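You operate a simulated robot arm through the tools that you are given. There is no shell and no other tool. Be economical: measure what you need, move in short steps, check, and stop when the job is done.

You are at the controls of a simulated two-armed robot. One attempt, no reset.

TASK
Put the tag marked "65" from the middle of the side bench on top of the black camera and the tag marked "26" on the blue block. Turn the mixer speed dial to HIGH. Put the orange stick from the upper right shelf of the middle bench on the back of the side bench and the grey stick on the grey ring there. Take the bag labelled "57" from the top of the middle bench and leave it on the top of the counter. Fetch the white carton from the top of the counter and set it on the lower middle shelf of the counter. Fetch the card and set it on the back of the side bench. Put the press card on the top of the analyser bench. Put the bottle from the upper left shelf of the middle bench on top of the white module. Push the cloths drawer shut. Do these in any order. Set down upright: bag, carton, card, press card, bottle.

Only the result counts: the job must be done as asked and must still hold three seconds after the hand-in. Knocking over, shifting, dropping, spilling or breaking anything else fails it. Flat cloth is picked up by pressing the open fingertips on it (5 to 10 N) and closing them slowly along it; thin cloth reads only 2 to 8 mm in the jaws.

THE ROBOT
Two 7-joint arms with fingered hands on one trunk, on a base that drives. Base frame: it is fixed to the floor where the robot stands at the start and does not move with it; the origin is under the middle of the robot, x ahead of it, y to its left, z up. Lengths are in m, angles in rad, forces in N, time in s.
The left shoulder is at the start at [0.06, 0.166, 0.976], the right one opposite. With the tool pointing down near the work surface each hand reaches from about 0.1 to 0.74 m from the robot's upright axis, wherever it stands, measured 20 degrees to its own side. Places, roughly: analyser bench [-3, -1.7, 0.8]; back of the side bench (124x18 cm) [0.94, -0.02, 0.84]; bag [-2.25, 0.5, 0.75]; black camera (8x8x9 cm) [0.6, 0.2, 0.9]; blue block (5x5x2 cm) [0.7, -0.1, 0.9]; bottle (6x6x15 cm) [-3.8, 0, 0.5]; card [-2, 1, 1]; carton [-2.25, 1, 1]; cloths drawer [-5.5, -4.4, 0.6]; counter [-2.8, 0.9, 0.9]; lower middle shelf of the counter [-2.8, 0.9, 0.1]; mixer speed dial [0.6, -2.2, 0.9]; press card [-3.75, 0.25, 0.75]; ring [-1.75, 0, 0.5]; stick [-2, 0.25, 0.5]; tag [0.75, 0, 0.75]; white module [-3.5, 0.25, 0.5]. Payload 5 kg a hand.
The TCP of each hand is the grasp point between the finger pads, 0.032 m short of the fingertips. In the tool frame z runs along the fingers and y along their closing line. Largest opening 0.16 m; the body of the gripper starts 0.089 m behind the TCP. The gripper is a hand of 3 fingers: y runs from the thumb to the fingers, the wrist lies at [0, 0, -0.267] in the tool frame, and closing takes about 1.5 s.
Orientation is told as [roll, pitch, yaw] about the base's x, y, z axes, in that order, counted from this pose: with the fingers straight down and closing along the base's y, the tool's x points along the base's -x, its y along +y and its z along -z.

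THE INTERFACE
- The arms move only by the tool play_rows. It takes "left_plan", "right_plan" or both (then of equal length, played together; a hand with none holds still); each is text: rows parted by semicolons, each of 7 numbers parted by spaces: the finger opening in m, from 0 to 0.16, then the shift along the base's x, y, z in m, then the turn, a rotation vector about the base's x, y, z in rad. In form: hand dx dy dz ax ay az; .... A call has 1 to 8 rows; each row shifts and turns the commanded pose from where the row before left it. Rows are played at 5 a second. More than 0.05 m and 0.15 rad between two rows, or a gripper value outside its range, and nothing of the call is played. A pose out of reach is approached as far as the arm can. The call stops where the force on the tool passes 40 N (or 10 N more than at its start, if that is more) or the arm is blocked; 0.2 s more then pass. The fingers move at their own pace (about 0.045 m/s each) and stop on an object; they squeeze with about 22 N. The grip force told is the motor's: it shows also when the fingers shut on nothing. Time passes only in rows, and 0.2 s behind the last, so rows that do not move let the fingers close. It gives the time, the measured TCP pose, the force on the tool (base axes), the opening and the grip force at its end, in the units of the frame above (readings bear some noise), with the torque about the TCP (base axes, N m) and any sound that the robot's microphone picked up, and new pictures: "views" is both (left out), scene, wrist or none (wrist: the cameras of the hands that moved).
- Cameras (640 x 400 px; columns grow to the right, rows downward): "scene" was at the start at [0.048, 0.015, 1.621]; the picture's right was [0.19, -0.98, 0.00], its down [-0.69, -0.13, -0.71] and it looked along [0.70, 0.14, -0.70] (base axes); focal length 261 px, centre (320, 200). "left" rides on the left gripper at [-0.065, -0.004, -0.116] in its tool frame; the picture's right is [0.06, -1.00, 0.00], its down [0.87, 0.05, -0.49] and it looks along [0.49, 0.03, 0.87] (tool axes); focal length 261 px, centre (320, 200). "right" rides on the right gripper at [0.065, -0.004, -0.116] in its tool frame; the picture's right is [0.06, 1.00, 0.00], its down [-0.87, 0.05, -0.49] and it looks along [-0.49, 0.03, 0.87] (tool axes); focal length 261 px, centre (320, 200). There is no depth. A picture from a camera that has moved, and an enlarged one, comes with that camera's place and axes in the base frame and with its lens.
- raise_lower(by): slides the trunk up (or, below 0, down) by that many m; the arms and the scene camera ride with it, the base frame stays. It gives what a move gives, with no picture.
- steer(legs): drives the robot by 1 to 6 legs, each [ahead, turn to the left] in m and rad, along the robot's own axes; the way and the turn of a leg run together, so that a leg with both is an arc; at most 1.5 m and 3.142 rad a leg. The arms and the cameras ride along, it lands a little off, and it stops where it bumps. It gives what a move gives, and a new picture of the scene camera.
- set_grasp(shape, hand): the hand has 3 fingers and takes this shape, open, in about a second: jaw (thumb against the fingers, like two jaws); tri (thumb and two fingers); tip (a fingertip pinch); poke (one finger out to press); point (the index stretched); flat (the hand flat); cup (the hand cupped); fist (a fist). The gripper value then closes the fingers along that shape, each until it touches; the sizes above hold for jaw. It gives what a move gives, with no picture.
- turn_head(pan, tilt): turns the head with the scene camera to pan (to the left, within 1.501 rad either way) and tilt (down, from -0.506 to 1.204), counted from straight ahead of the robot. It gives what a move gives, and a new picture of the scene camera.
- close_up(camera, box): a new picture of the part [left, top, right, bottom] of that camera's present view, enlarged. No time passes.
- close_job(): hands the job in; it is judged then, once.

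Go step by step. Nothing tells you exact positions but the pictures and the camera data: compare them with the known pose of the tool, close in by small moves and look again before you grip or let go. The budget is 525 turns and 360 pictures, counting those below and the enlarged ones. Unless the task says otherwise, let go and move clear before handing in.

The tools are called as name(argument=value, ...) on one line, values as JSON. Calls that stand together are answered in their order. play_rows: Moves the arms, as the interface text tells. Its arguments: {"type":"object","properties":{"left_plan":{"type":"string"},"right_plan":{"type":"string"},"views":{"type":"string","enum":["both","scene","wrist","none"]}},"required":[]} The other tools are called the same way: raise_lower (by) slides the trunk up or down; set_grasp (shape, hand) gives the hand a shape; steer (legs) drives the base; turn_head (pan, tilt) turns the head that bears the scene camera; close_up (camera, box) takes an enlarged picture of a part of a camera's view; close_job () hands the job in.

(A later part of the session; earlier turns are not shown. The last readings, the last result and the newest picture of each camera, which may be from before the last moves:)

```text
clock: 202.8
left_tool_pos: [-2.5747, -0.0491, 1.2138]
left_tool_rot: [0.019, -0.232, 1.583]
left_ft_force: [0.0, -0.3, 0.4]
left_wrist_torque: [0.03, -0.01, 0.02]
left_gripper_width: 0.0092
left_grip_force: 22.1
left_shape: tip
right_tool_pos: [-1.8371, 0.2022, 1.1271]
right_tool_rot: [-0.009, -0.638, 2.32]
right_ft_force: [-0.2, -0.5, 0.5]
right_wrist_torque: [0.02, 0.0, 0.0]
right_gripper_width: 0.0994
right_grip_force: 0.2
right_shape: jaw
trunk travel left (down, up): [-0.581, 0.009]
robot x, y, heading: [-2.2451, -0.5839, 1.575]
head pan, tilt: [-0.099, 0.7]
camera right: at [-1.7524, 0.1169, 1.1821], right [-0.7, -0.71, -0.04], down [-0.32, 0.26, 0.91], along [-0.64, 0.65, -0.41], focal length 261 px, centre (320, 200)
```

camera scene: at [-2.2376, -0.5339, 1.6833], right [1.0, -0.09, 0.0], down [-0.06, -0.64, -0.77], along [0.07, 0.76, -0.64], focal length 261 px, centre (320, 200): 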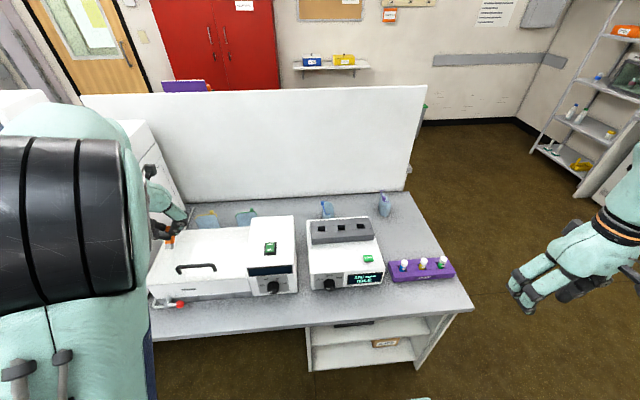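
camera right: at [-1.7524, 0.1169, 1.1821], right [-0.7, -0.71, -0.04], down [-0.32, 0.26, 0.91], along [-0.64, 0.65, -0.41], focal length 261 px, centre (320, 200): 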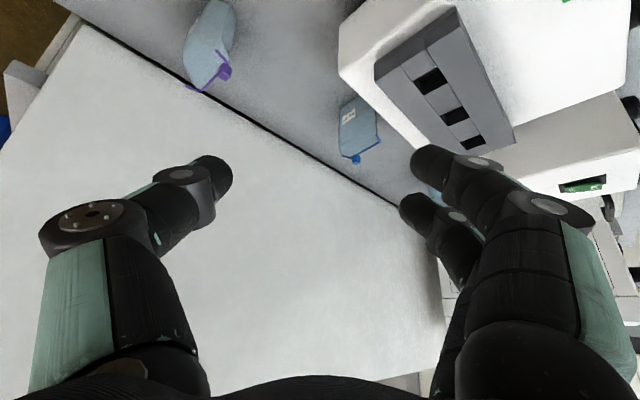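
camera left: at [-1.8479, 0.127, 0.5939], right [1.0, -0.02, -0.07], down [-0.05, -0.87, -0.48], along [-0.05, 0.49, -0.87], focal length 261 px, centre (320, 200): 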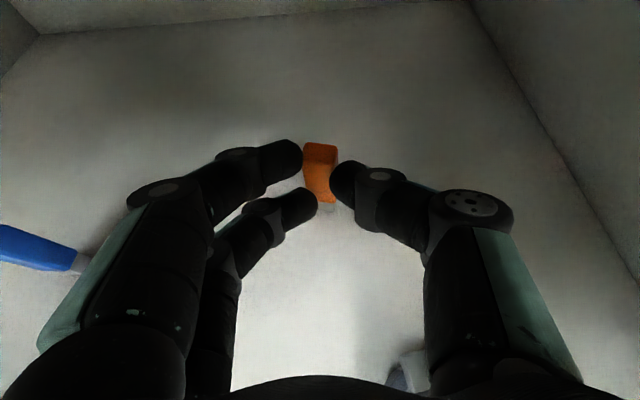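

close_up(camera="right", box=[160, 0, 400, 180])

close_up(camera="right", box=[325, 90, 395, 170])

```text
2.22 times, centred on (280, 90) of right
camera zoom: at [-1.7524, 0.1169, 1.1821], right [-0.7, -0.71, -0.04], down [-0.32, 0.26, 0.91], along [-0.64, 0.65, -0.41], focal length 579 px, centre (409, 444)
```

zoom: 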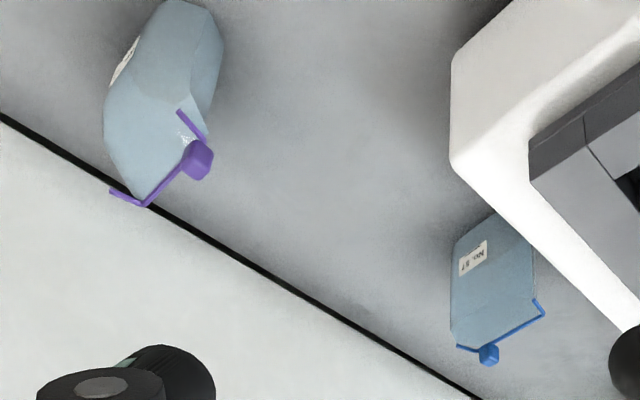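

```text
5.00 times, centred on (360, 130) of right
camera zoom: at [-1.7524, 0.1169, 1.1821], right [-0.7, -0.71, -0.04], down [-0.32, 0.26, 0.91], along [-0.64, 0.65, -0.41], focal length 1303 px, centre (120, 550)
```

zoom: 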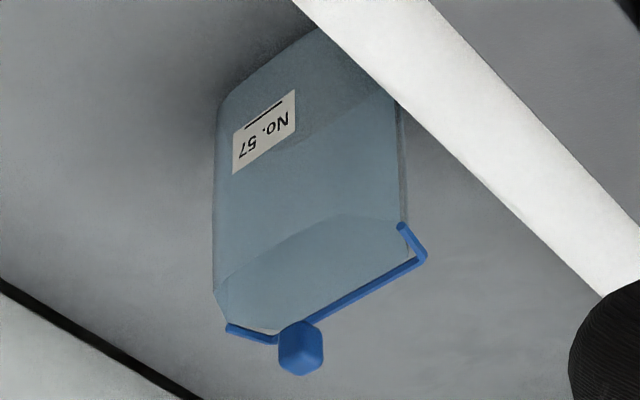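

The blue-clipped bag reads "No. 57". It stands at about [-2.115, 0.37], thin along x, with its top at z≈0.88. I pull both hands back, then drive closer.

play_rows(left_plan="0 0.01 -0.04 0 0 0 0; 0 0.01 -0.04 0 0 0 0; 0 0.01 -0.04 0 0 0 0; 0 0.01 -0.04 0 0 0 0; 0 0.01 -0.04 0 0 0 0; 0 0 0 0 0 0 0", right_plan="0.1 -0.02 -0.035 0.01 0 0 -0.12; 0.1 -0.02 -0.035 0.01 0 0 -0.12; 0.1 -0.02 -0.035 0.01 0 0 -0.12; 0.1 -0.02 -0.035 0.01 0 0 -0.12; 0.1 -0.02 -0.035 0.01 0 0 -0.12; 0.1 -0.02 -0.035 0 0 0 -0.12", views="none")

steer(legs=[[0.19, 0]])

play_rows(right_plan="0.1 -0.03 0.02 0 -0.05 0 0; 0.1 -0.03 0.02 0 -0.05 0 0; 0.1 -0.03 0.02 0 -0.05 0 0; 0.1 -0.03 0.02 0 -0.05 0 0; 0.1 -0.03 0 0 0 0 0; 0.1 0 0 0 0 0 0", views="both")

```text
clock: 204.2
left_tool_pos: [-2.5248, -0.2496, 1.2132]
left_tool_rot: [0.02, -0.231, 1.584]
left_ft_force: [-0.1, 0.3, -0.8]
left_wrist_torque: [-0.04, -0.01, 0.0]
left_gripper_width: 0.009
left_grip_force: 22.2
left_shape: tip
right_tool_pos: [-1.9556, -0.0063, 1.1782]
right_tool_rot: [-0.012, -0.638, 1.606]
right_ft_force: [-0.1, 0.2, 0.2]
right_wrist_torque: [0.05, 0.0, -0.04]
right_gripper_width: 0.0997
right_grip_force: 0.1
right_shape: jaw
trunk travel left (down, up): [-0.581, 0.009]
robot x, y, heading: [-2.243, -0.588, 1.578]
head pan, tilt: [-0.099, 0.7]
```

```text
clock: 205.8
left_tool_pos: [-2.5267, -0.058, 1.2136]
left_tool_rot: [0.021, -0.233, 1.581]
left_ft_force: [1.2, -0.3, -0.7]
left_wrist_torque: [-0.04, -0.01, -0.01]
left_gripper_width: 0.0088
left_grip_force: 22.1
left_shape: tip
right_tool_pos: [-1.9581, 0.1851, 1.176]
right_tool_rot: [-0.007, -0.636, 1.599]
right_ft_force: [0.0, 1.0, -0.4]
right_wrist_torque: [0.0, 0.0, 0.02]
right_gripper_width: 0.0997
right_grip_force: 0.0
right_shape: jaw
trunk travel left (down, up): [-0.581, 0.009]
robot x, y, heading: [-2.243, -0.3988, 1.576]
head pan, tilt: [-0.099, 0.7]
camera scene: at [-2.2387, -0.3417, 1.6832], right [1.0, -0.09, 0.0], down [-0.06, -0.64, -0.76], along [0.07, 0.76, -0.65], focal length 261 px, centre (320, 200)
```

scene: 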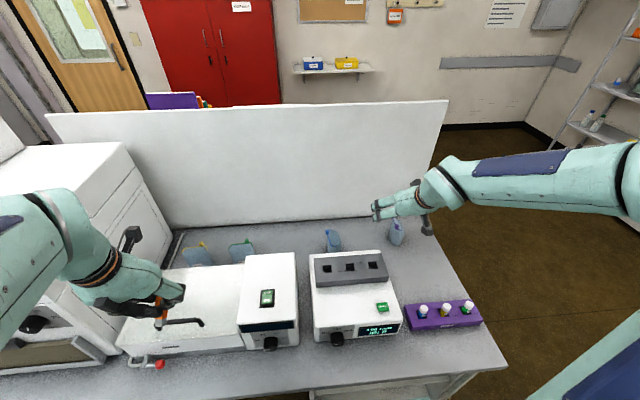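

```text
clock: 207.2
left_tool_pos: [-2.5262, -0.0601, 1.2139]
left_tool_rot: [0.02, -0.232, 1.584]
left_ft_force: [-0.1, -0.2, -1.1]
left_wrist_torque: [-0.04, -0.01, 0.0]
left_gripper_width: 0.0089
left_grip_force: 21.5
left_shape: tip
right_tool_pos: [-2.1062, 0.2642, 1.1773]
right_tool_rot: [-0.001, -0.437, 1.594]
right_ft_force: [-0.1, 0.2, -0.2]
right_wrist_torque: [0.04, 0.01, 0.01]
right_gripper_width: 0.0998
right_grip_force: 0.1
right_shape: jaw
trunk travel left (down, up): [-0.581, 0.009]
robot x, y, heading: [-2.2435, -0.401, 1.576]
head pan, tilt: [-0.099, 0.7]
camera scene: at [-2.238, -0.3434, 1.6832], right [1.0, -0.09, 0.0], down [-0.06, -0.64, -0.76], along [0.07, 0.76, -0.64], focal length 261 px, centre (320, 200)
camera right: at [-2.1007, 0.1571, 1.2543], right [-1.0, -0.08, -0.03], down [-0.07, 0.58, 0.81], along [-0.05, 0.81, -0.58], focal length 261 px, centre (320, 200)
```

scene: 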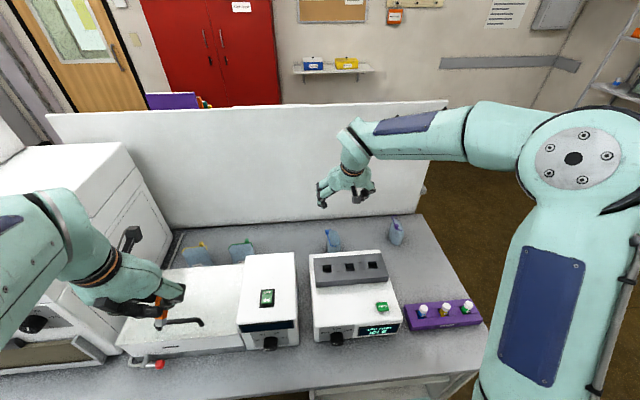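
right: 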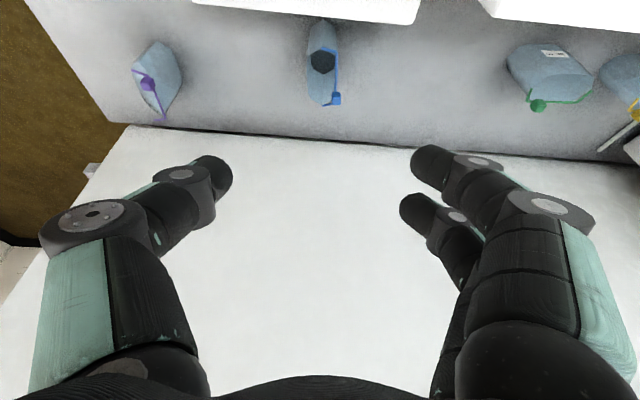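

The hand is lined up in x. I descend over the bag.

play_rows(right_plan="0.09 -0.001 0.022 -0.045 0 0 0; 0.09 -0.001 0.022 -0.045 0 0 0; 0.09 0 0.022 -0.045 0 0 0; 0.09 0 0.014 -0.04 0 0 0; 0.09 0 0 0 0 0 0", views="both")

```text
clock: 208.4
left_tool_pos: [-2.5266, -0.06, 1.2129]
left_tool_rot: [0.02, -0.234, 1.583]
left_ft_force: [0.8, 0.3, 0.3]
left_wrist_torque: [-0.02, 0.02, 0.0]
left_gripper_width: 0.0088
left_grip_force: 22.3
left_shape: tip
right_tool_pos: [-2.1103, 0.3439, 1.0029]
right_tool_rot: [-0.001, -0.44, 1.594]
right_ft_force: [0.4, 0.2, -0.2]
right_wrist_torque: [-0.01, -0.03, 0.0]
right_gripper_width: 0.0905
right_grip_force: 0.1
right_shape: jaw
trunk travel left (down, up): [-0.581, 0.009]
robot x, y, heading: [-2.2446, -0.3995, 1.579]
head pan, tilt: [-0.099, 0.7]
camera scene: at [-2.2387, -0.3441, 1.6833], right [1.0, -0.09, 0.0], down [-0.06, -0.64, -0.77], along [0.07, 0.76, -0.64], focal length 261 px, centre (320, 200)
camera right: at [-2.1039, 0.2371, 1.079], right [-1.0, -0.08, -0.03], down [-0.07, 0.58, 0.81], along [-0.05, 0.81, -0.58], focal length 261 px, centre (320, 200)
```

scene: 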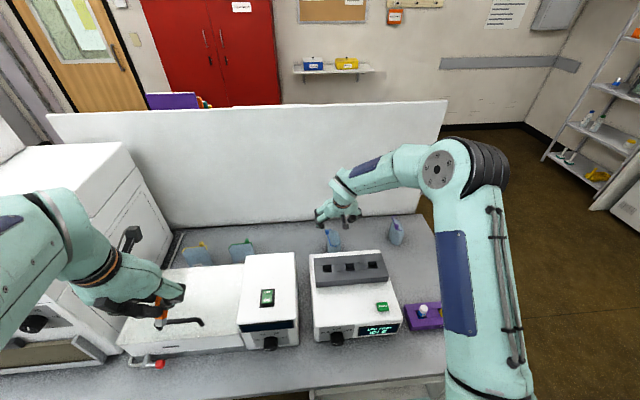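
right: 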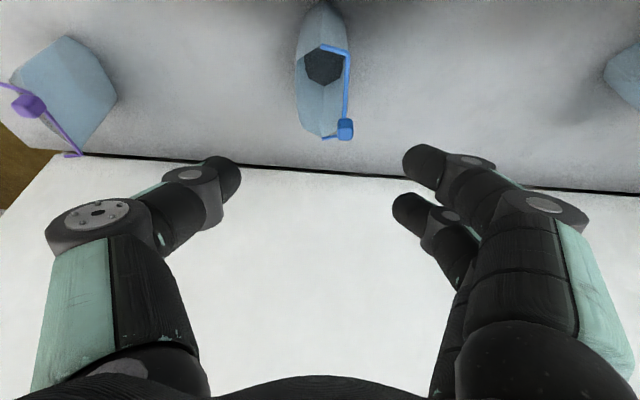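

play_rows(right_plan="0.09 -0.001 0.003 -0.045 0 0 0; 0.09 0 0.002 -0.045 0 0 0; 0.09 0 0.0 -0.04 0 0 0; 0.09 0 0 0 0 0 0", views="wrist")

```text
clock: 209.4
left_tool_pos: [-2.5257, -0.0591, 1.2142]
left_tool_rot: [0.02, -0.234, 1.583]
left_ft_force: [0.4, -0.6, 0.6]
left_wrist_torque: [0.01, -0.01, 0.01]
left_gripper_width: 0.009
left_grip_force: 22.1
left_shape: tip
right_tool_pos: [-2.112, 0.3496, 0.8732]
right_tool_rot: [-0.001, -0.438, 1.595]
right_ft_force: [0.4, -0.2, 0.1]
right_wrist_torque: [0.01, -0.02, 0.0]
right_gripper_width: 0.0904
right_grip_force: 0.1
right_shape: jaw
trunk travel left (down, up): [-0.581, 0.009]
robot x, y, heading: [-2.2426, -0.3981, 1.574]
head pan, tilt: [-0.099, 0.7]
camera right: at [-2.1055, 0.2418, 0.9504], right [-1.0, -0.08, -0.03], down [-0.07, 0.58, 0.81], along [-0.05, 0.81, -0.58], focal length 261 px, centre (320, 200)
```

right: 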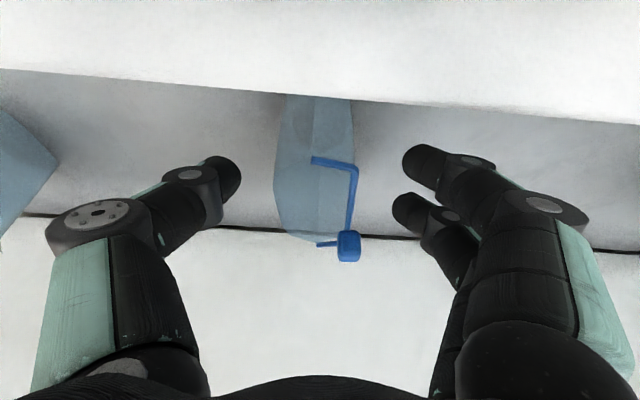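

play_rows(right_plan="0.09 -0.002 0.004 -0.008 0 0 0; 0.09 0 0.004 -0.007 0 0 0; 0.04 0 0 0 0 0 0; 0.0 0 0 0 0 0 0; 0 0 0 0 0 0 0; 0 0 0 0 0 0 0", views="wrist")

```text
clock: 210.8
left_tool_pos: [-2.5263, -0.0596, 1.2139]
left_tool_rot: [0.018, -0.232, 1.584]
left_ft_force: [-1.0, -0.3, -0.4]
left_wrist_torque: [-0.01, -0.01, 0.01]
left_gripper_width: 0.0089
left_grip_force: 22.4
left_shape: tip
right_tool_pos: [-2.113, 0.3566, 0.858]
right_tool_rot: [-0.004, -0.436, 1.596]
right_ft_force: [0.2, -0.2, 0.8]
right_wrist_torque: [-0.05, -0.04, -0.02]
right_gripper_width: 0.0463
right_grip_force: 21.9
right_shape: jaw
trunk travel left (down, up): [-0.581, 0.009]
robot x, y, heading: [-2.2471, -0.3965, 1.578]
head pan, tilt: [-0.099, 0.7]
camera right: at [-2.107, 0.2501, 0.9356], right [-1.0, -0.08, -0.03], down [-0.07, 0.58, 0.81], along [-0.05, 0.81, -0.58], focal length 261 px, centre (320, 200)
```

right: 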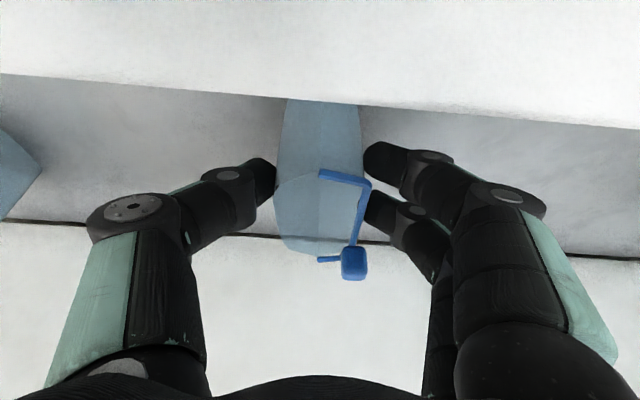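

The bag is gripped. I lift straight up.

play_rows(right_plan="0 0 0 0.03 0 0 0; 0 0 0 0.045 0 0 0; 0 0 0 0.045 0 0 0; 0 0 0 0.045 0 0 0; 0 0 0 0.045 0 0 0; 0 0 -0.02 0.04 0 0 0; 0 0 -0.03 0.03 0 0 0; 0 0 0 0 0 0 0", views="both")

```text
clock: 212.6
left_tool_pos: [-2.5251, -0.0588, 1.2139]
left_tool_rot: [0.019, -0.233, 1.584]
left_ft_force: [0.0, 0.1, 0.0]
left_wrist_torque: [-0.04, -0.01, 0.01]
left_gripper_width: 0.009
left_grip_force: 22.0
left_shape: tip
right_tool_pos: [-2.1121, 0.3077, 1.1374]
right_tool_rot: [-0.001, -0.436, 1.596]
right_ft_force: [0.1, 0.1, -0.4]
right_wrist_torque: [-0.02, 0.02, 0.0]
right_gripper_width: 0.0467
right_grip_force: 21.9
right_shape: jaw
trunk travel left (down, up): [-0.581, 0.009]
robot x, y, heading: [-2.2441, -0.3973, 1.574]
head pan, tilt: [-0.099, 0.7]
camera scene: at [-2.2388, -0.3425, 1.6832], right [1.0, -0.09, 0.0], down [-0.06, -0.64, -0.76], along [0.07, 0.76, -0.64], focal length 261 px, centre (320, 200)
camera right: at [-2.1063, 0.2013, 1.2143], right [-1.0, -0.08, -0.03], down [-0.07, 0.58, 0.81], along [-0.05, 0.81, -0.58], focal length 261 px, centre (320, 200)
```

scene: 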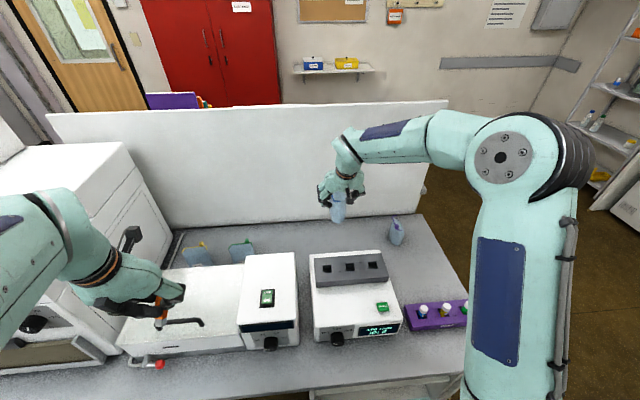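
right: 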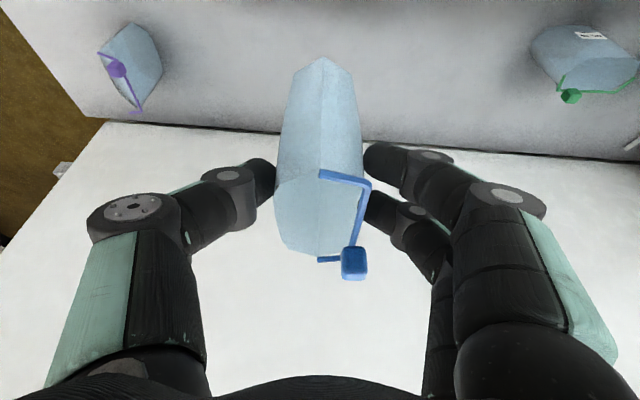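

play_rows(right_plan="0 0.01 -0.045 0 0 0 0; 0 0.01 -0.045 0 0 0 0; 0 0.01 -0.045 0 0 0 0; 0 0.01 -0.045 0 0 0 0; 0 0.01 -0.045 0 0 0 0; 0 0.01 -0.03 0.0 0 0 0", views="none")

steer(legs=[[-0.52, 0], [0, -1.571], [1.25, 0], [0, 1.571]])

```text
clock: 214.0
left_tool_pos: [-2.5247, -0.0605, 1.2134]
left_tool_rot: [0.02, -0.234, 1.583]
left_ft_force: [-0.4, -0.4, -0.9]
left_wrist_torque: [0.02, -0.03, 0.01]
left_gripper_width: 0.009
left_grip_force: 22.1
left_shape: tip
right_tool_pos: [-2.0526, 0.0512, 1.1376]
right_tool_rot: [-0.002, -0.438, 1.597]
right_ft_force: [-0.1, -0.6, -0.4]
right_wrist_torque: [-0.03, -0.01, 0.01]
right_gripper_width: 0.0462
right_grip_force: 21.9
right_shape: jaw
trunk travel left (down, up): [-0.581, 0.009]
robot x, y, heading: [-2.2442, -0.4, 1.577]
head pan, tilt: [-0.099, 0.7]
```

```text
clock: 230.9
left_tool_pos: [-1.2755, -0.589, 1.2142]
left_tool_rot: [0.018, -0.232, 1.579]
left_ft_force: [0.0, 0.3, -0.3]
left_wrist_torque: [0.03, 0.0, 0.04]
left_gripper_width: 0.009
left_grip_force: 22.2
left_shape: tip
right_tool_pos: [-0.8021, -0.4792, 1.1379]
right_tool_rot: [-0.002, -0.436, 1.591]
right_ft_force: [0.6, -0.2, -0.7]
right_wrist_torque: [-0.01, 0.01, -0.01]
right_gripper_width: 0.0459
right_grip_force: 22.0
right_shape: jaw
trunk travel left (down, up): [-0.581, 0.009]
robot x, y, heading: [-0.9977, -0.9257, 1.568]
head pan, tilt: [-0.099, 0.7]
camera scene: at [-0.9898, -0.8737, 1.6832], right [1.0, -0.1, 0.0], down [-0.06, -0.64, -0.76], along [0.07, 0.76, -0.64], focal length 261 px, centre (320, 200)
```

scene: 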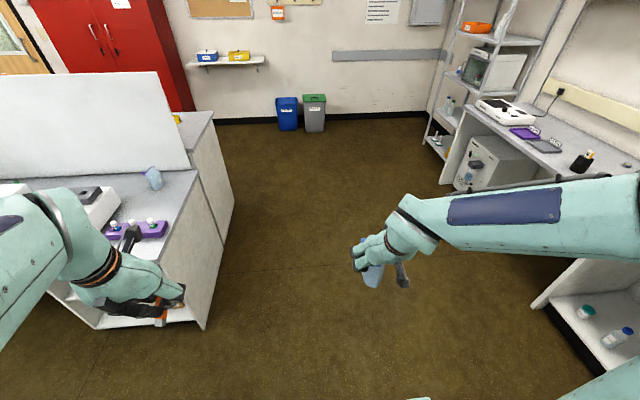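

steer(legs=[[1.35, -0.03], [1.35, 0.03], [0, 1.571]])

```text
clock: 248.0
left_tool_pos: [-1.3039, 1.5159, 1.2132]
left_tool_rot: [0.018, -0.232, -3.137]
left_ft_force: [0.0, -0.7, 0.2]
left_wrist_torque: [-0.02, -0.06, -0.01]
left_gripper_width: 0.0088
left_grip_force: 22.5
left_shape: tip
right_tool_pos: [-1.4112, 1.99, 1.1372]
right_tool_rot: [-0.003, -0.437, -3.125]
right_ft_force: [0.2, 0.5, -0.9]
right_wrist_torque: [-0.02, -0.02, 0.0]
right_gripper_width: 0.0459
right_grip_force: 21.9
right_shape: jaw
trunk travel left (down, up): [-0.581, 0.009]
robot x, y, heading: [-0.962, 1.7975, 3.14]
head pan, tilt: [-0.099, 0.7]
camera scene: at [-1.0198, 1.8029, 1.6832], right [0.1, 0.99, 0.0], down [0.64, -0.07, -0.76], along [-0.76, 0.08, -0.64], focal length 261 px, centre (320, 200)
```

scene: 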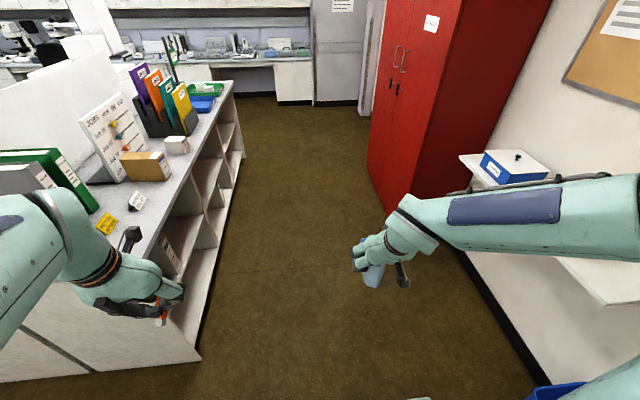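

close_up(camera="scene", box=[0, 50, 250, 260])

close_up(camera="scene", box=[80, 120, 200, 250])

```text
1.90 times, centred on (125, 155) of scene
camera zoom: at [-1.0198, 1.8029, 1.6832], right [0.1, 0.99, 0.0], down [0.64, -0.07, -0.76], along [-0.76, 0.08, -0.64], focal length 497 px, centre (691, 286)
```

zoom: 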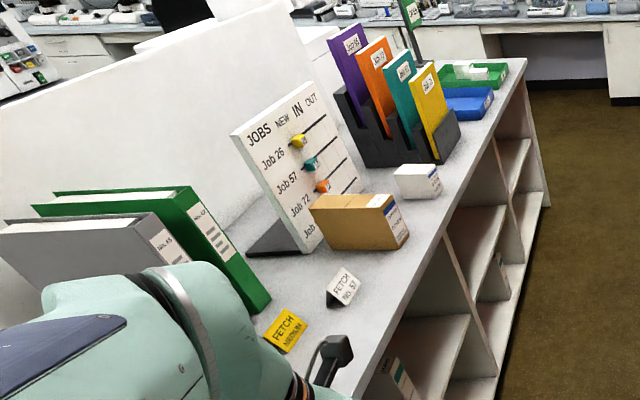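

```text
3.08 times, centred on (140, 185) of scene
camera zoom: at [-1.0198, 1.8029, 1.6832], right [0.1, 0.99, 0.0], down [0.64, -0.07, -0.76], along [-0.76, 0.08, -0.64], focal length 803 px, centre (874, 246)
```

zoom: 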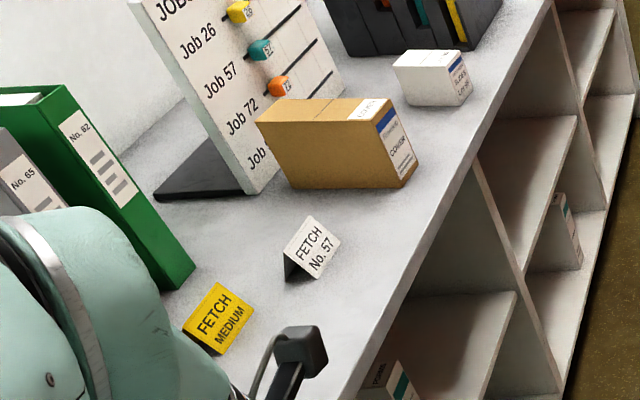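

The counter holds binders, two tent cards (white "FETCH No. 57", yellow "FETCH MEDIUM"), a brown box, and a white carton further along. I drive alongside and face the counter.

steer(legs=[[1.05, 0], [0, 1.571]])

turn_head(pan=0.0, tilt=0.7)

```text
clock: 257.4
left_tool_pos: [-1.7339, 1.4541, 1.214]
left_tool_rot: [0.019, -0.233, -1.572]
left_ft_force: [-0.6, -0.1, 0.9]
left_wrist_torque: [0.02, -0.03, -0.02]
left_gripper_width: 0.0087
left_grip_force: 22.2
left_shape: tip
right_tool_pos: [-2.2094, 1.3483, 1.1389]
right_tool_rot: [-0.002, -0.436, -1.559]
right_ft_force: [0.2, -0.6, -0.9]
right_wrist_torque: [0.0, 0.03, 0.01]
right_gripper_width: 0.0457
right_grip_force: 22.6
right_shape: jaw
trunk travel left (down, up): [-0.581, 0.009]
robot x, y, heading: [-2.0107, 1.7972, -1.576]
head pan, tilt: [-0.099, 0.7]
camera scene: at [-2.023, 1.7414, 1.6832], right [-0.99, 0.11, 0.0], down [0.07, 0.64, -0.76], along [-0.08, -0.76, -0.64], focal length 261 px, centre (320, 200)
```

scene: 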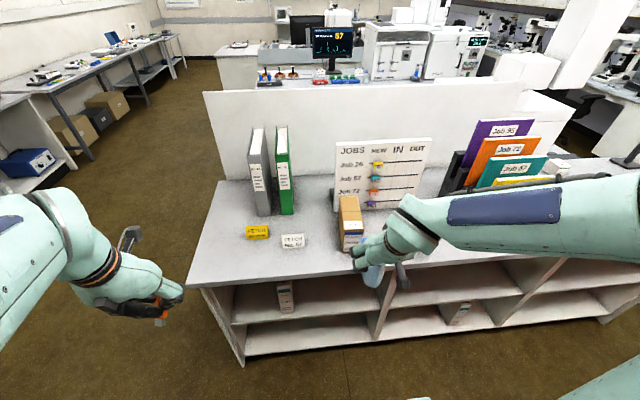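

```text
clock: 258.1
left_tool_pos: [-1.7344, 1.4542, 1.2126]
left_tool_rot: [0.019, -0.231, -1.572]
left_ft_force: [-0.6, 0.4, 0.4]
left_wrist_torque: [-0.04, -0.01, 0.01]
left_gripper_width: 0.0089
left_grip_force: 21.9
left_shape: tip
right_tool_pos: [-2.2093, 1.3497, 1.1369]
right_tool_rot: [-0.002, -0.437, -1.558]
right_ft_force: [-0.3, 0.2, -0.2]
right_wrist_torque: [0.0, -0.01, -0.02]
right_gripper_width: 0.0458
right_grip_force: 21.4
right_shape: jaw
trunk travel left (down, up): [-0.581, 0.009]
robot x, y, heading: [-2.0136, 1.7969, -1.583]
head pan, tilt: [0.0, 0.7]
camera scene: at [-2.0148, 1.741, 1.6832], right [-1.0, 0.01, 0.0], down [0.0, 0.64, -0.76], along [-0.01, -0.76, -0.64], focal length 261 px, centre (320, 200)
```

scene: 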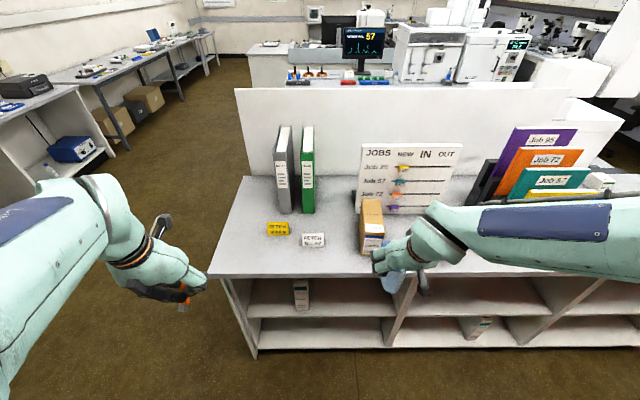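

Counter top is at z≈0.90, with the white card at about [-2.0, 1.06]. There is free space at the counter's end near [-1.71, 1.05] for the bag, so I shift the robot sideways.

steer(legs=[[0, 1.578], [0.4, 0], [0, -1.571], [0.1, 0]])

```text
clock: 269.2
left_tool_pos: [-1.3265, 1.3578, 1.213]
left_tool_rot: [0.019, -0.23, -1.555]
left_ft_force: [0.3, -1.5, -0.1]
left_wrist_torque: [0.06, 0.03, -0.03]
left_gripper_width: 0.0086
left_grip_force: 22.0
left_shape: tip
right_tool_pos: [-1.7995, 1.2448, 1.1376]
right_tool_rot: [-0.002, -0.434, -1.544]
right_ft_force: [0.8, -1.2, -0.8]
right_wrist_torque: [0.07, -0.01, 0.01]
right_gripper_width: 0.0457
right_grip_force: 21.8
right_shape: jaw
trunk travel left (down, up): [-0.581, 0.009]
robot x, y, heading: [-1.6049, 1.6995, -1.563]
head pan, tilt: [0.0, 0.7]
camera scene: at [-1.6107, 1.6394, 1.6831], right [-1.0, -0.01, 0.0], down [-0.01, 0.65, -0.76], along [0.01, -0.76, -0.65], focal length 261 px, centre (320, 200)
```

scene: 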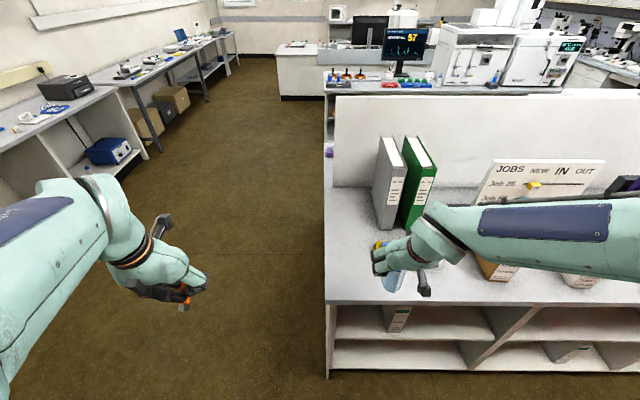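

play_rows(right_plan="0 0.02 -0.035 0 0 0 0; 0 0.02 -0.035 0 0 0 0; 0 0.02 -0.035 0 0 0 0; 0 0.02 -0.035 0 0 0 0; 0 0.02 -0.03 -0.02 0 0 0; 0 0 0 -0.035 0 0 0; 0 0 0 -0.035 0 0 0; 0 0 0 0 0 0 0", views="both")

```text
clock: 271.0
left_tool_pos: [-1.3254, 1.3619, 1.2127]
left_tool_rot: [0.018, -0.232, -1.555]
left_ft_force: [-0.4, 0.8, 0.1]
left_wrist_torque: [0.0, 0.04, -0.01]
left_gripper_width: 0.0084
left_grip_force: 21.9
left_shape: tip
right_tool_pos: [-1.7008, 1.0778, 1.0462]
right_tool_rot: [-0.003, -0.437, -1.542]
right_ft_force: [0.3, 0.6, -0.5]
right_wrist_torque: [0.02, 0.0, -0.01]
right_gripper_width: 0.0455
right_grip_force: 21.5
right_shape: jaw
trunk travel left (down, up): [-0.581, 0.009]
robot x, y, heading: [-1.6092, 1.6985, -1.562]
head pan, tilt: [0.0, 0.7]
camera scene: at [-1.6111, 1.6425, 1.6833], right [-1.0, -0.01, 0.0], down [-0.01, 0.64, -0.77], along [0.01, -0.77, -0.64], focal length 261 px, centre (320, 200)
camera right: at [-1.7066, 1.1858, 1.1243], right [1.0, 0.08, -0.03], down [0.07, -0.58, 0.81], along [0.05, -0.81, -0.58], focal length 261 px, centre (320, 200)
```

scene: 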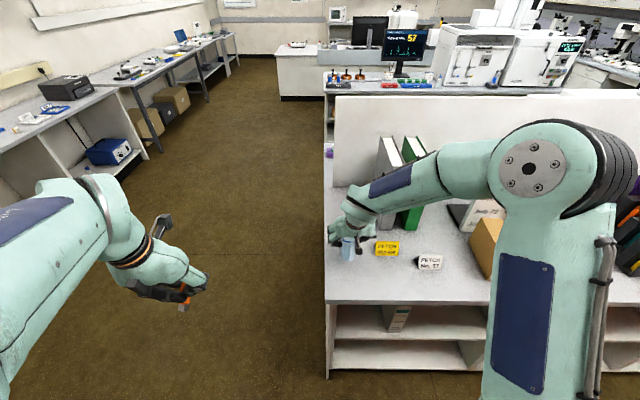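
right: 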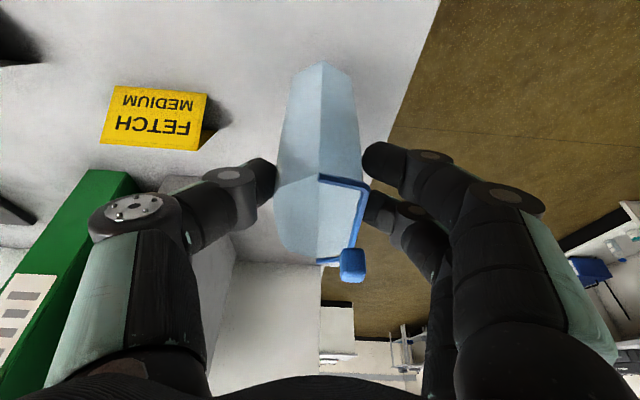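

play_rows(right_plan="0 -0.01 0 -0.015 0 0 0; 0 0 0 -0.012 0 0 0; 0 0 0 -0.005 0 0 0; 0 0 0 0 0 0 0", views="none")

```text
clock: 272.0
left_tool_pos: [-1.326, 1.3598, 1.2149]
left_tool_rot: [0.019, -0.232, -1.555]
left_ft_force: [0.4, 0.2, -0.8]
left_wrist_torque: [-0.01, -0.01, 0.02]
left_gripper_width: 0.0086
left_grip_force: 22.3
left_shape: tip
right_tool_pos: [-1.7083, 1.0762, 1.0147]
right_tool_rot: [-0.002, -0.436, -1.543]
right_ft_force: [0.9, 0.2, 0.7]
right_wrist_torque: [0.06, -0.02, -0.01]
right_gripper_width: 0.0454
right_grip_force: 22.5
right_shape: jaw
trunk travel left (down, up): [-0.581, 0.009]
robot x, y, heading: [-1.6071, 1.6963, -1.561]
head pan, tilt: [0.0, 0.7]
```

play_rows(right_plan="0 0 0 -0.003 0 0 0; 0 0 0 -0.003 0 0 0; 0 0 0 -0.003 0 0 0; 0 0 0 0 0 0 0", views="none")

```text
clock: 273.0
left_tool_pos: [-1.3261, 1.3605, 1.2139]
left_tool_rot: [0.02, -0.233, -1.554]
left_ft_force: [0.1, 0.0, -0.6]
left_wrist_torque: [-0.02, -0.01, -0.01]
left_gripper_width: 0.0085
left_grip_force: 21.8
left_shape: tip
right_tool_pos: [-1.709, 1.0757, 1.0083]
right_tool_rot: [-0.001, -0.437, -1.543]
right_ft_force: [0.7, -0.8, -0.8]
right_wrist_torque: [0.0, -0.01, 0.02]
right_gripper_width: 0.0455
right_grip_force: 21.8
right_shape: jaw
trunk travel left (down, up): [-0.581, 0.009]
robot x, y, heading: [-1.6102, 1.6988, -1.561]
head pan, tilt: [0.0, 0.7]
```

play_rows(right_plan="0 0 0 -0.003 0 0 0; 0 0 0 -0.003 0 0 0; 0 0 0 -0.003 0 0 0; 0 0 0 0 0 0 0", views="none")

close_up(camera="scene", box=[310, 180, 450, 290])

```text
clock: 274.0
left_tool_pos: [-1.3271, 1.36, 1.2132]
left_tool_rot: [0.02, -0.232, -1.555]
left_ft_force: [1.0, 0.1, -0.4]
left_wrist_torque: [0.02, 0.01, 0.0]
left_gripper_width: 0.0086
left_grip_force: 22.1
left_shape: tip
right_tool_pos: [-1.7096, 1.0758, 0.9982]
right_tool_rot: [-0.001, -0.436, -1.544]
right_ft_force: [-0.6, 0.4, 0.2]
right_wrist_torque: [-0.02, -0.01, -0.01]
right_gripper_width: 0.0453
right_grip_force: 21.8
right_shape: jaw
trunk travel left (down, up): [-0.581, 0.009]
robot x, y, heading: [-1.6075, 1.6977, -1.565]
head pan, tilt: [0.0, 0.7]
```

```text
3.64 times, centred on (380, 235) of scene
camera zoom: at [-1.6106, 1.6418, 1.6832], right [-1.0, -0.01, 0.0], down [-0.01, 0.64, -0.76], along [0.01, -0.76, -0.64], focal length 949 px, centre (102, 73)
```

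zoom: 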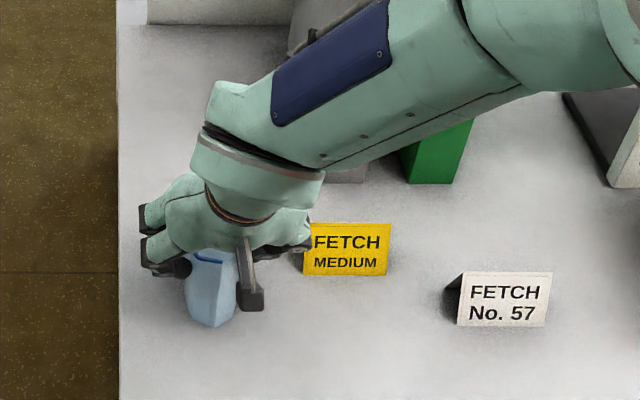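

play_rows(right_plan="0 0 0 -0.003 0 0 0; 0 0 0 -0.003 0 0 0; 0 0 0 -0.003 0 0 0; 0 0 0 -0.003 0 0 0; 0 0 0 0 0 0 0", views="none")

```text
clock: 275.2
left_tool_pos: [-1.3255, 1.3596, 1.2147]
left_tool_rot: [0.02, -0.233, -1.554]
left_ft_force: [-0.3, 0.5, 0.3]
left_wrist_torque: [-0.01, 0.01, 0.01]
left_gripper_width: 0.0084
left_grip_force: 21.4
left_shape: tip
right_tool_pos: [-1.7095, 1.0781, 0.9848]
right_tool_rot: [-0.003, -0.435, -1.541]
right_ft_force: [0.8, 1.8, 6.4]
right_wrist_torque: [-0.04, -0.09, 0.0]
right_gripper_width: 0.0436
right_grip_force: 21.4
right_shape: jaw
trunk travel left (down, up): [-0.581, 0.009]
robot x, y, heading: [-1.6094, 1.6943, -1.564]
head pan, tilt: [0.0, 0.7]
```

Contact. I open and lift clear.

play_rows(right_plan="0.055 0 0 0.001 0 0 0; 0.07 0 0 0 0 0 0; 0.078 0 0 0 0 0 0; 0.078 0 0 0 0 0 0; 0.078 0 0.008 0.03 0 0 0; 0.078 0 0.01 0.045 0 0 0; 0.078 0 0.01 0.045 0 0 0; 0.078 0 0.01 0.045 0 0 0", views="wrist")

close_up(camera="scene", box=[310, 180, 450, 290])

```text
clock: 277.0
left_tool_pos: [-1.3256, 1.3603, 1.2145]
left_tool_rot: [0.019, -0.235, -1.556]
left_ft_force: [-0.5, 1.0, -0.2]
left_wrist_torque: [-0.04, 0.0, -0.04]
left_gripper_width: 0.0088
left_grip_force: 21.7
left_shape: tip
right_tool_pos: [-1.7097, 1.1154, 1.1528]
right_tool_rot: [-0.003, -0.439, -1.543]
right_ft_force: [0.1, 0.0, 0.1]
right_wrist_torque: [-0.03, 0.01, 0.01]
right_gripper_width: 0.0773
right_grip_force: 0.0
right_shape: jaw
trunk travel left (down, up): [-0.581, 0.009]
robot x, y, heading: [-1.6046, 1.6968, -1.56]
head pan, tilt: [0.0, 0.7]
camera right: at [-1.7168, 1.2239, 1.2306], right [1.0, 0.08, -0.03], down [0.07, -0.58, 0.81], along [0.05, -0.81, -0.58], focal length 261 px, centre (320, 200)
```

right: 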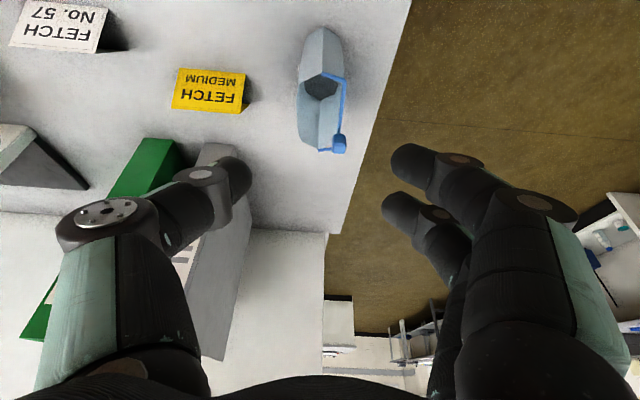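

```text
3.64 times, centred on (380, 235) of scene
camera zoom: at [-1.6106, 1.6429, 1.6832], right [-1.0, -0.01, 0.0], down [-0.01, 0.64, -0.77], along [0.01, -0.77, -0.64], focal length 949 px, centre (102, 73)
```

zoom: 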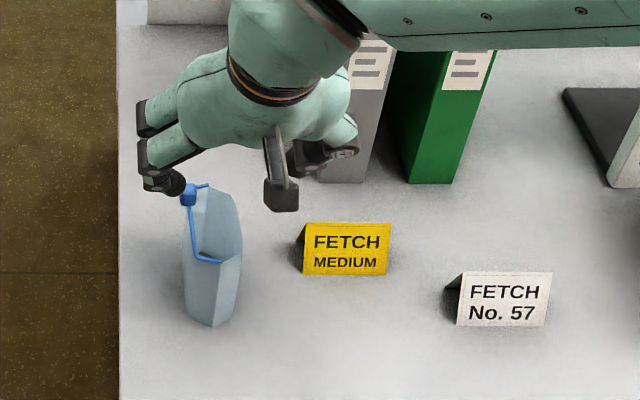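

The bag stands on the counter end. Next I look along the counter at the cards and cartons.

play_rows(right_plan="0.078 0 0.045 0.02 0 0 0; 0.078 0 0.045 0.02 0 0 0; 0.078 0 0.045 0 0 0 0; 0.078 0 0.045 0 0 0 0; 0.078 0 0 0 0 0 0", views="none")

turn_head(pan=-0.7, tilt=0.6)

close_up(camera="scene", box=[180, 120, 480, 300])

```text
clock: 278.2
left_tool_pos: [-1.3252, 1.3595, 1.2151]
left_tool_rot: [0.02, -0.232, -1.557]
left_ft_force: [-0.5, -0.1, 0.3]
left_wrist_torque: [0.01, 0.02, -0.03]
left_gripper_width: 0.0084
left_grip_force: 22.2
left_shape: tip
right_tool_pos: [-1.7097, 1.2958, 1.1903]
right_tool_rot: [-0.003, -0.435, -1.542]
right_ft_force: [0.8, -0.9, -0.7]
right_wrist_torque: [0.01, 0.0, 0.03]
right_gripper_width: 0.0772
right_grip_force: 0.0
right_shape: jaw
trunk travel left (down, up): [-0.581, 0.009]
robot x, y, heading: [-1.6093, 1.699, -1.565]
head pan, tilt: [0.0, 0.7]
```

```text
clock: 279.3
left_tool_pos: [-1.326, 1.3597, 1.2133]
left_tool_rot: [0.019, -0.232, -1.555]
left_ft_force: [0.4, 0.3, 0.5]
left_wrist_torque: [0.02, -0.01, -0.02]
left_gripper_width: 0.0086
left_grip_force: 21.6
left_shape: tip
right_tool_pos: [-1.7095, 1.2959, 1.1913]
right_tool_rot: [-0.001, -0.436, -1.542]
right_ft_force: [-0.8, -0.4, -0.2]
right_wrist_torque: [-0.01, 0.03, -0.01]
right_gripper_width: 0.0773
right_grip_force: 0.1
right_shape: jaw
trunk travel left (down, up): [-0.581, 0.009]
robot x, y, heading: [-1.608, 1.6985, -1.564]
head pan, tilt: [-0.7, 0.6]
camera scene: at [-1.6676, 1.6586, 1.6919], right [-0.77, 0.64, 0.0], down [0.36, 0.44, -0.82], along [-0.53, -0.64, -0.57], focal length 261 px, centre (320, 200)
```

scene: 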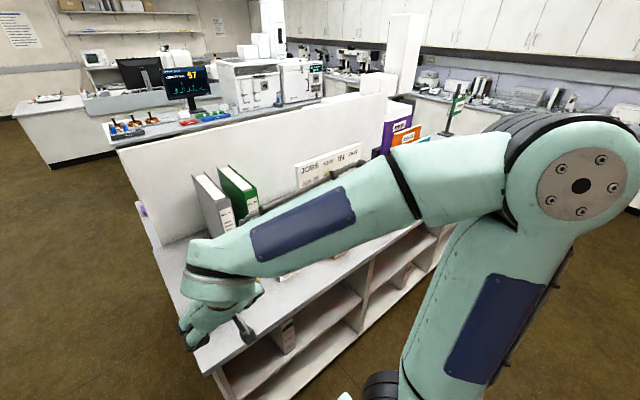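

```text
2.13 times, centred on (330, 210) of scene
camera zoom: at [-1.6676, 1.6586, 1.6919], right [-0.77, 0.64, 0.0], down [0.36, 0.44, -0.82], along [-0.53, -0.64, -0.57], focal length 556 px, centre (299, 179)
```

zoom: 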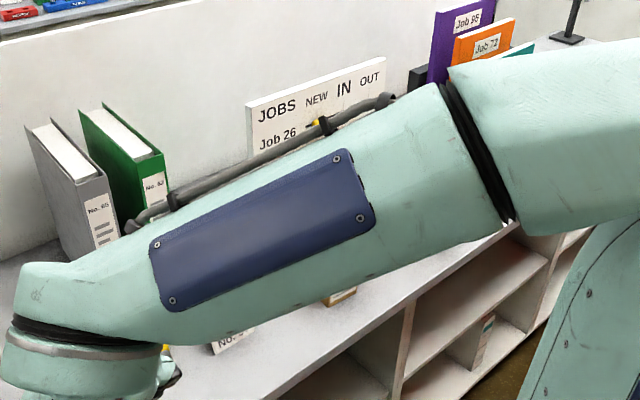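

The arm blocks the view, so I drive along the counter toward the cartons.

turn_head(pan=0.0, tilt=0.7)

steer(legs=[[-0.12, 0], [0, -1.575], [0.75, 0], [0, 1.571]])

close_up(camera="scene", box=[200, 130, 500, 330])

```text
clock: 280.4
left_tool_pos: [-1.3265, 1.3604, 1.2139]
left_tool_rot: [0.019, -0.232, -1.554]
left_ft_force: [-1.3, 0.3, 0.2]
left_wrist_torque: [0.0, 0.02, 0.0]
left_gripper_width: 0.0084
left_grip_force: 22.0
left_shape: tip
right_tool_pos: [-1.7093, 1.2936, 1.1905]
right_tool_rot: [-0.003, -0.436, -1.542]
right_ft_force: [0.6, -0.6, -0.2]
right_wrist_torque: [-0.02, 0.01, 0.03]
right_gripper_width: 0.0775
right_grip_force: 0.0
right_shape: jaw
trunk travel left (down, up): [-0.581, 0.009]
robot x, y, heading: [-1.6082, 1.695, -1.563]
head pan, tilt: [0.0, 0.7]
camera scene: at [-1.6107, 1.6419, 1.6832], right [-1.0, -0.01, 0.0], down [-0.01, 0.64, -0.77], along [0.01, -0.77, -0.64], focal length 261 px, centre (320, 200)
```

scene: 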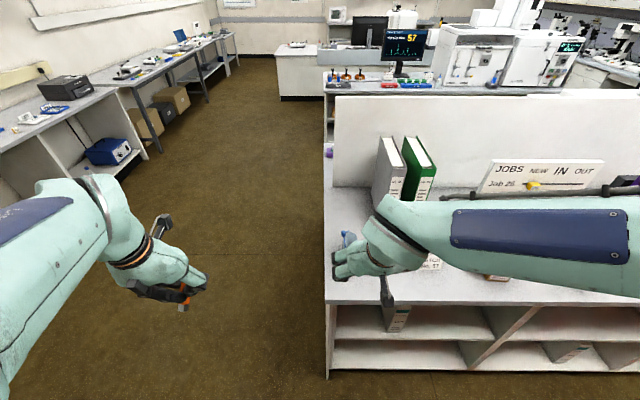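

```text
clock: 293.2
left_tool_pos: [-2.0813, 1.4781, 1.2132]
left_tool_rot: [0.019, -0.232, -1.554]
left_ft_force: [0.3, 0.1, 0.1]
left_wrist_torque: [-0.02, 0.01, -0.01]
left_gripper_width: 0.0057
left_grip_force: 21.8
left_shape: tip
right_tool_pos: [-2.4658, 1.4129, 1.192]
right_tool_rot: [-0.002, -0.438, -1.543]
right_ft_force: [-0.5, 0.4, 0.4]
right_wrist_torque: [-0.01, 0.0, 0.01]
right_gripper_width: 0.0777
right_grip_force: 0.1
right_shape: jaw
trunk travel left (down, up): [-0.581, 0.009]
robot x, y, heading: [-2.3624, 1.8165, -1.562]
head pan, tilt: [0.0, 0.7]
camera scene: at [-2.3668, 1.7597, 1.6832], right [-1.0, -0.01, 0.0], down [-0.01, 0.64, -0.76], along [0.01, -0.76, -0.64], focal length 261 px, centre (320, 200)
```

scene: 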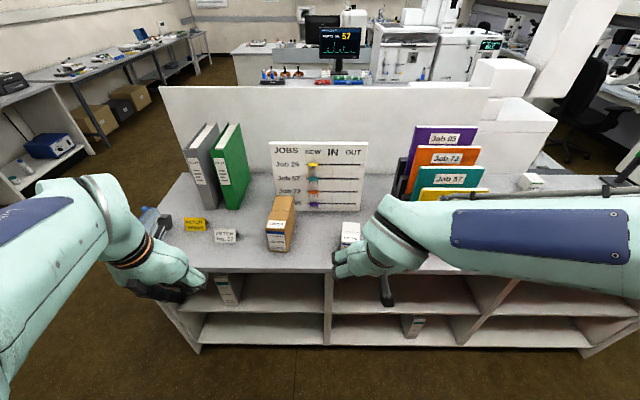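

```text
2.00 times, centred on (350, 230) of scene
camera zoom: at [-2.3668, 1.7597, 1.6832], right [-1.0, -0.01, 0.0], down [-0.01, 0.64, -0.76], along [0.01, -0.76, -0.64], focal length 522 px, centre (260, 140)
```

zoom: 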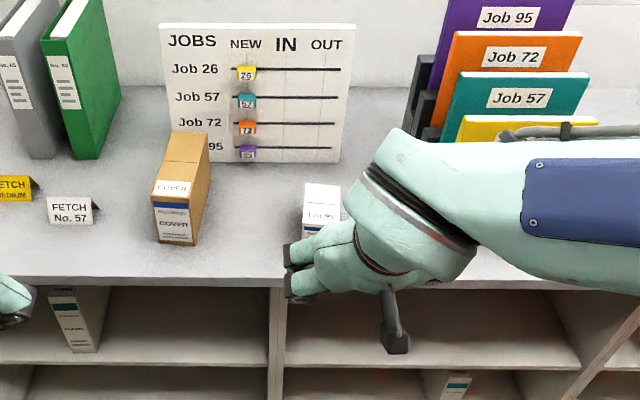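

close_up(camera="scene", box=[480, 150, 600, 230])

close_up(camera="left", box=[240, 100, 400, 240])

```text
5.00 times, centred on (540, 190) of scene
camera zoom: at [-2.3668, 1.7597, 1.6832], right [-1.0, -0.01, 0.0], down [-0.01, 0.64, -0.76], along [0.01, -0.76, -0.64], focal length 1304 px, centre (-780, 250)
```

zoom: 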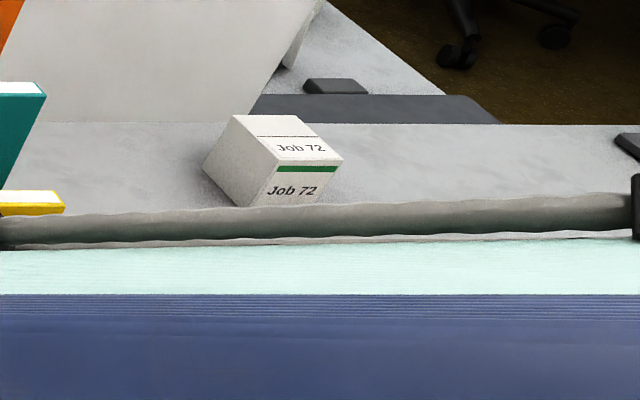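

```text
2.86 times, centred on (320, 170) of left
camera zoom: at [-2.0861, 1.4406, 1.3417], right [-1.0, 0.04, -0.03], down [0.03, 0.96, 0.28], along [0.04, 0.28, -0.96], focal length 745 px, centre (320, 286)
```

zoom: 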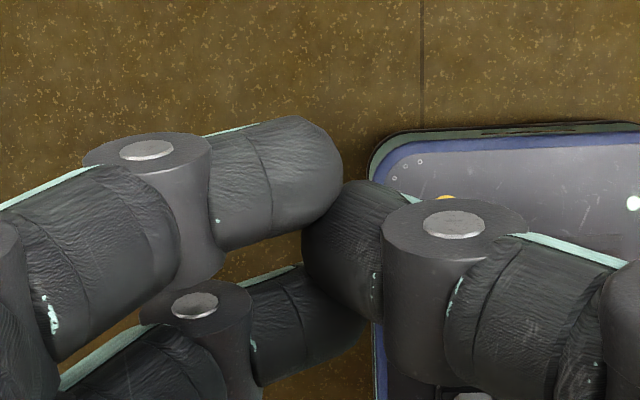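

close_up(camera="scene", box=[110, 200, 250, 320])

play_rows(left_plan="0 0 0 0 0 0 0", views="wrist")

```text
3.33 times, centred on (180, 260) of scene
camera zoom: at [-2.3668, 1.7597, 1.6832], right [-1.0, -0.01, 0.0], down [-0.01, 0.64, -0.76], along [0.01, -0.76, -0.64], focal length 870 px, centre (787, 0)
```

zoom: 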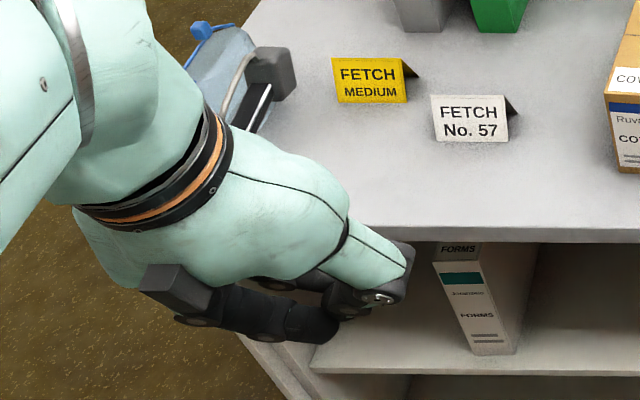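

```text
clock: 293.6
left_tool_pos: [-2.0808, 1.4797, 1.2142]
left_tool_rot: [0.02, -0.233, -1.554]
left_ft_force: [0.0, 0.1, -0.7]
left_wrist_torque: [0.0, -0.01, 0.01]
left_gripper_width: 0.0059
left_grip_force: 22.0
left_shape: tip
right_tool_pos: [-2.4661, 1.4129, 1.1914]
right_tool_rot: [-0.002, -0.439, -1.541]
right_ft_force: [0.3, 0.7, -0.4]
right_wrist_torque: [-0.01, -0.04, 0.03]
right_gripper_width: 0.0777
right_grip_force: 0.0
right_shape: jaw
trunk travel left (down, up): [-0.581, 0.009]
robot x, y, heading: [-2.3659, 1.8124, -1.56]
head pan, tilt: [0.0, 0.7]
camera left: at [-2.0862, 1.4406, 1.3418], right [-1.0, 0.04, -0.03], down [0.03, 0.96, 0.28], along [0.04, 0.28, -0.96], focal length 261 px, centre (320, 200)
```

left: 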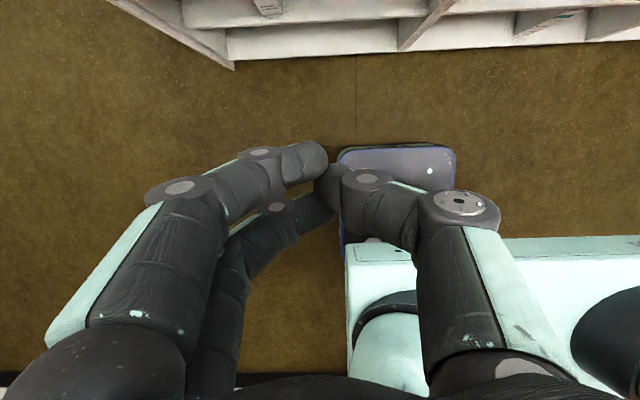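

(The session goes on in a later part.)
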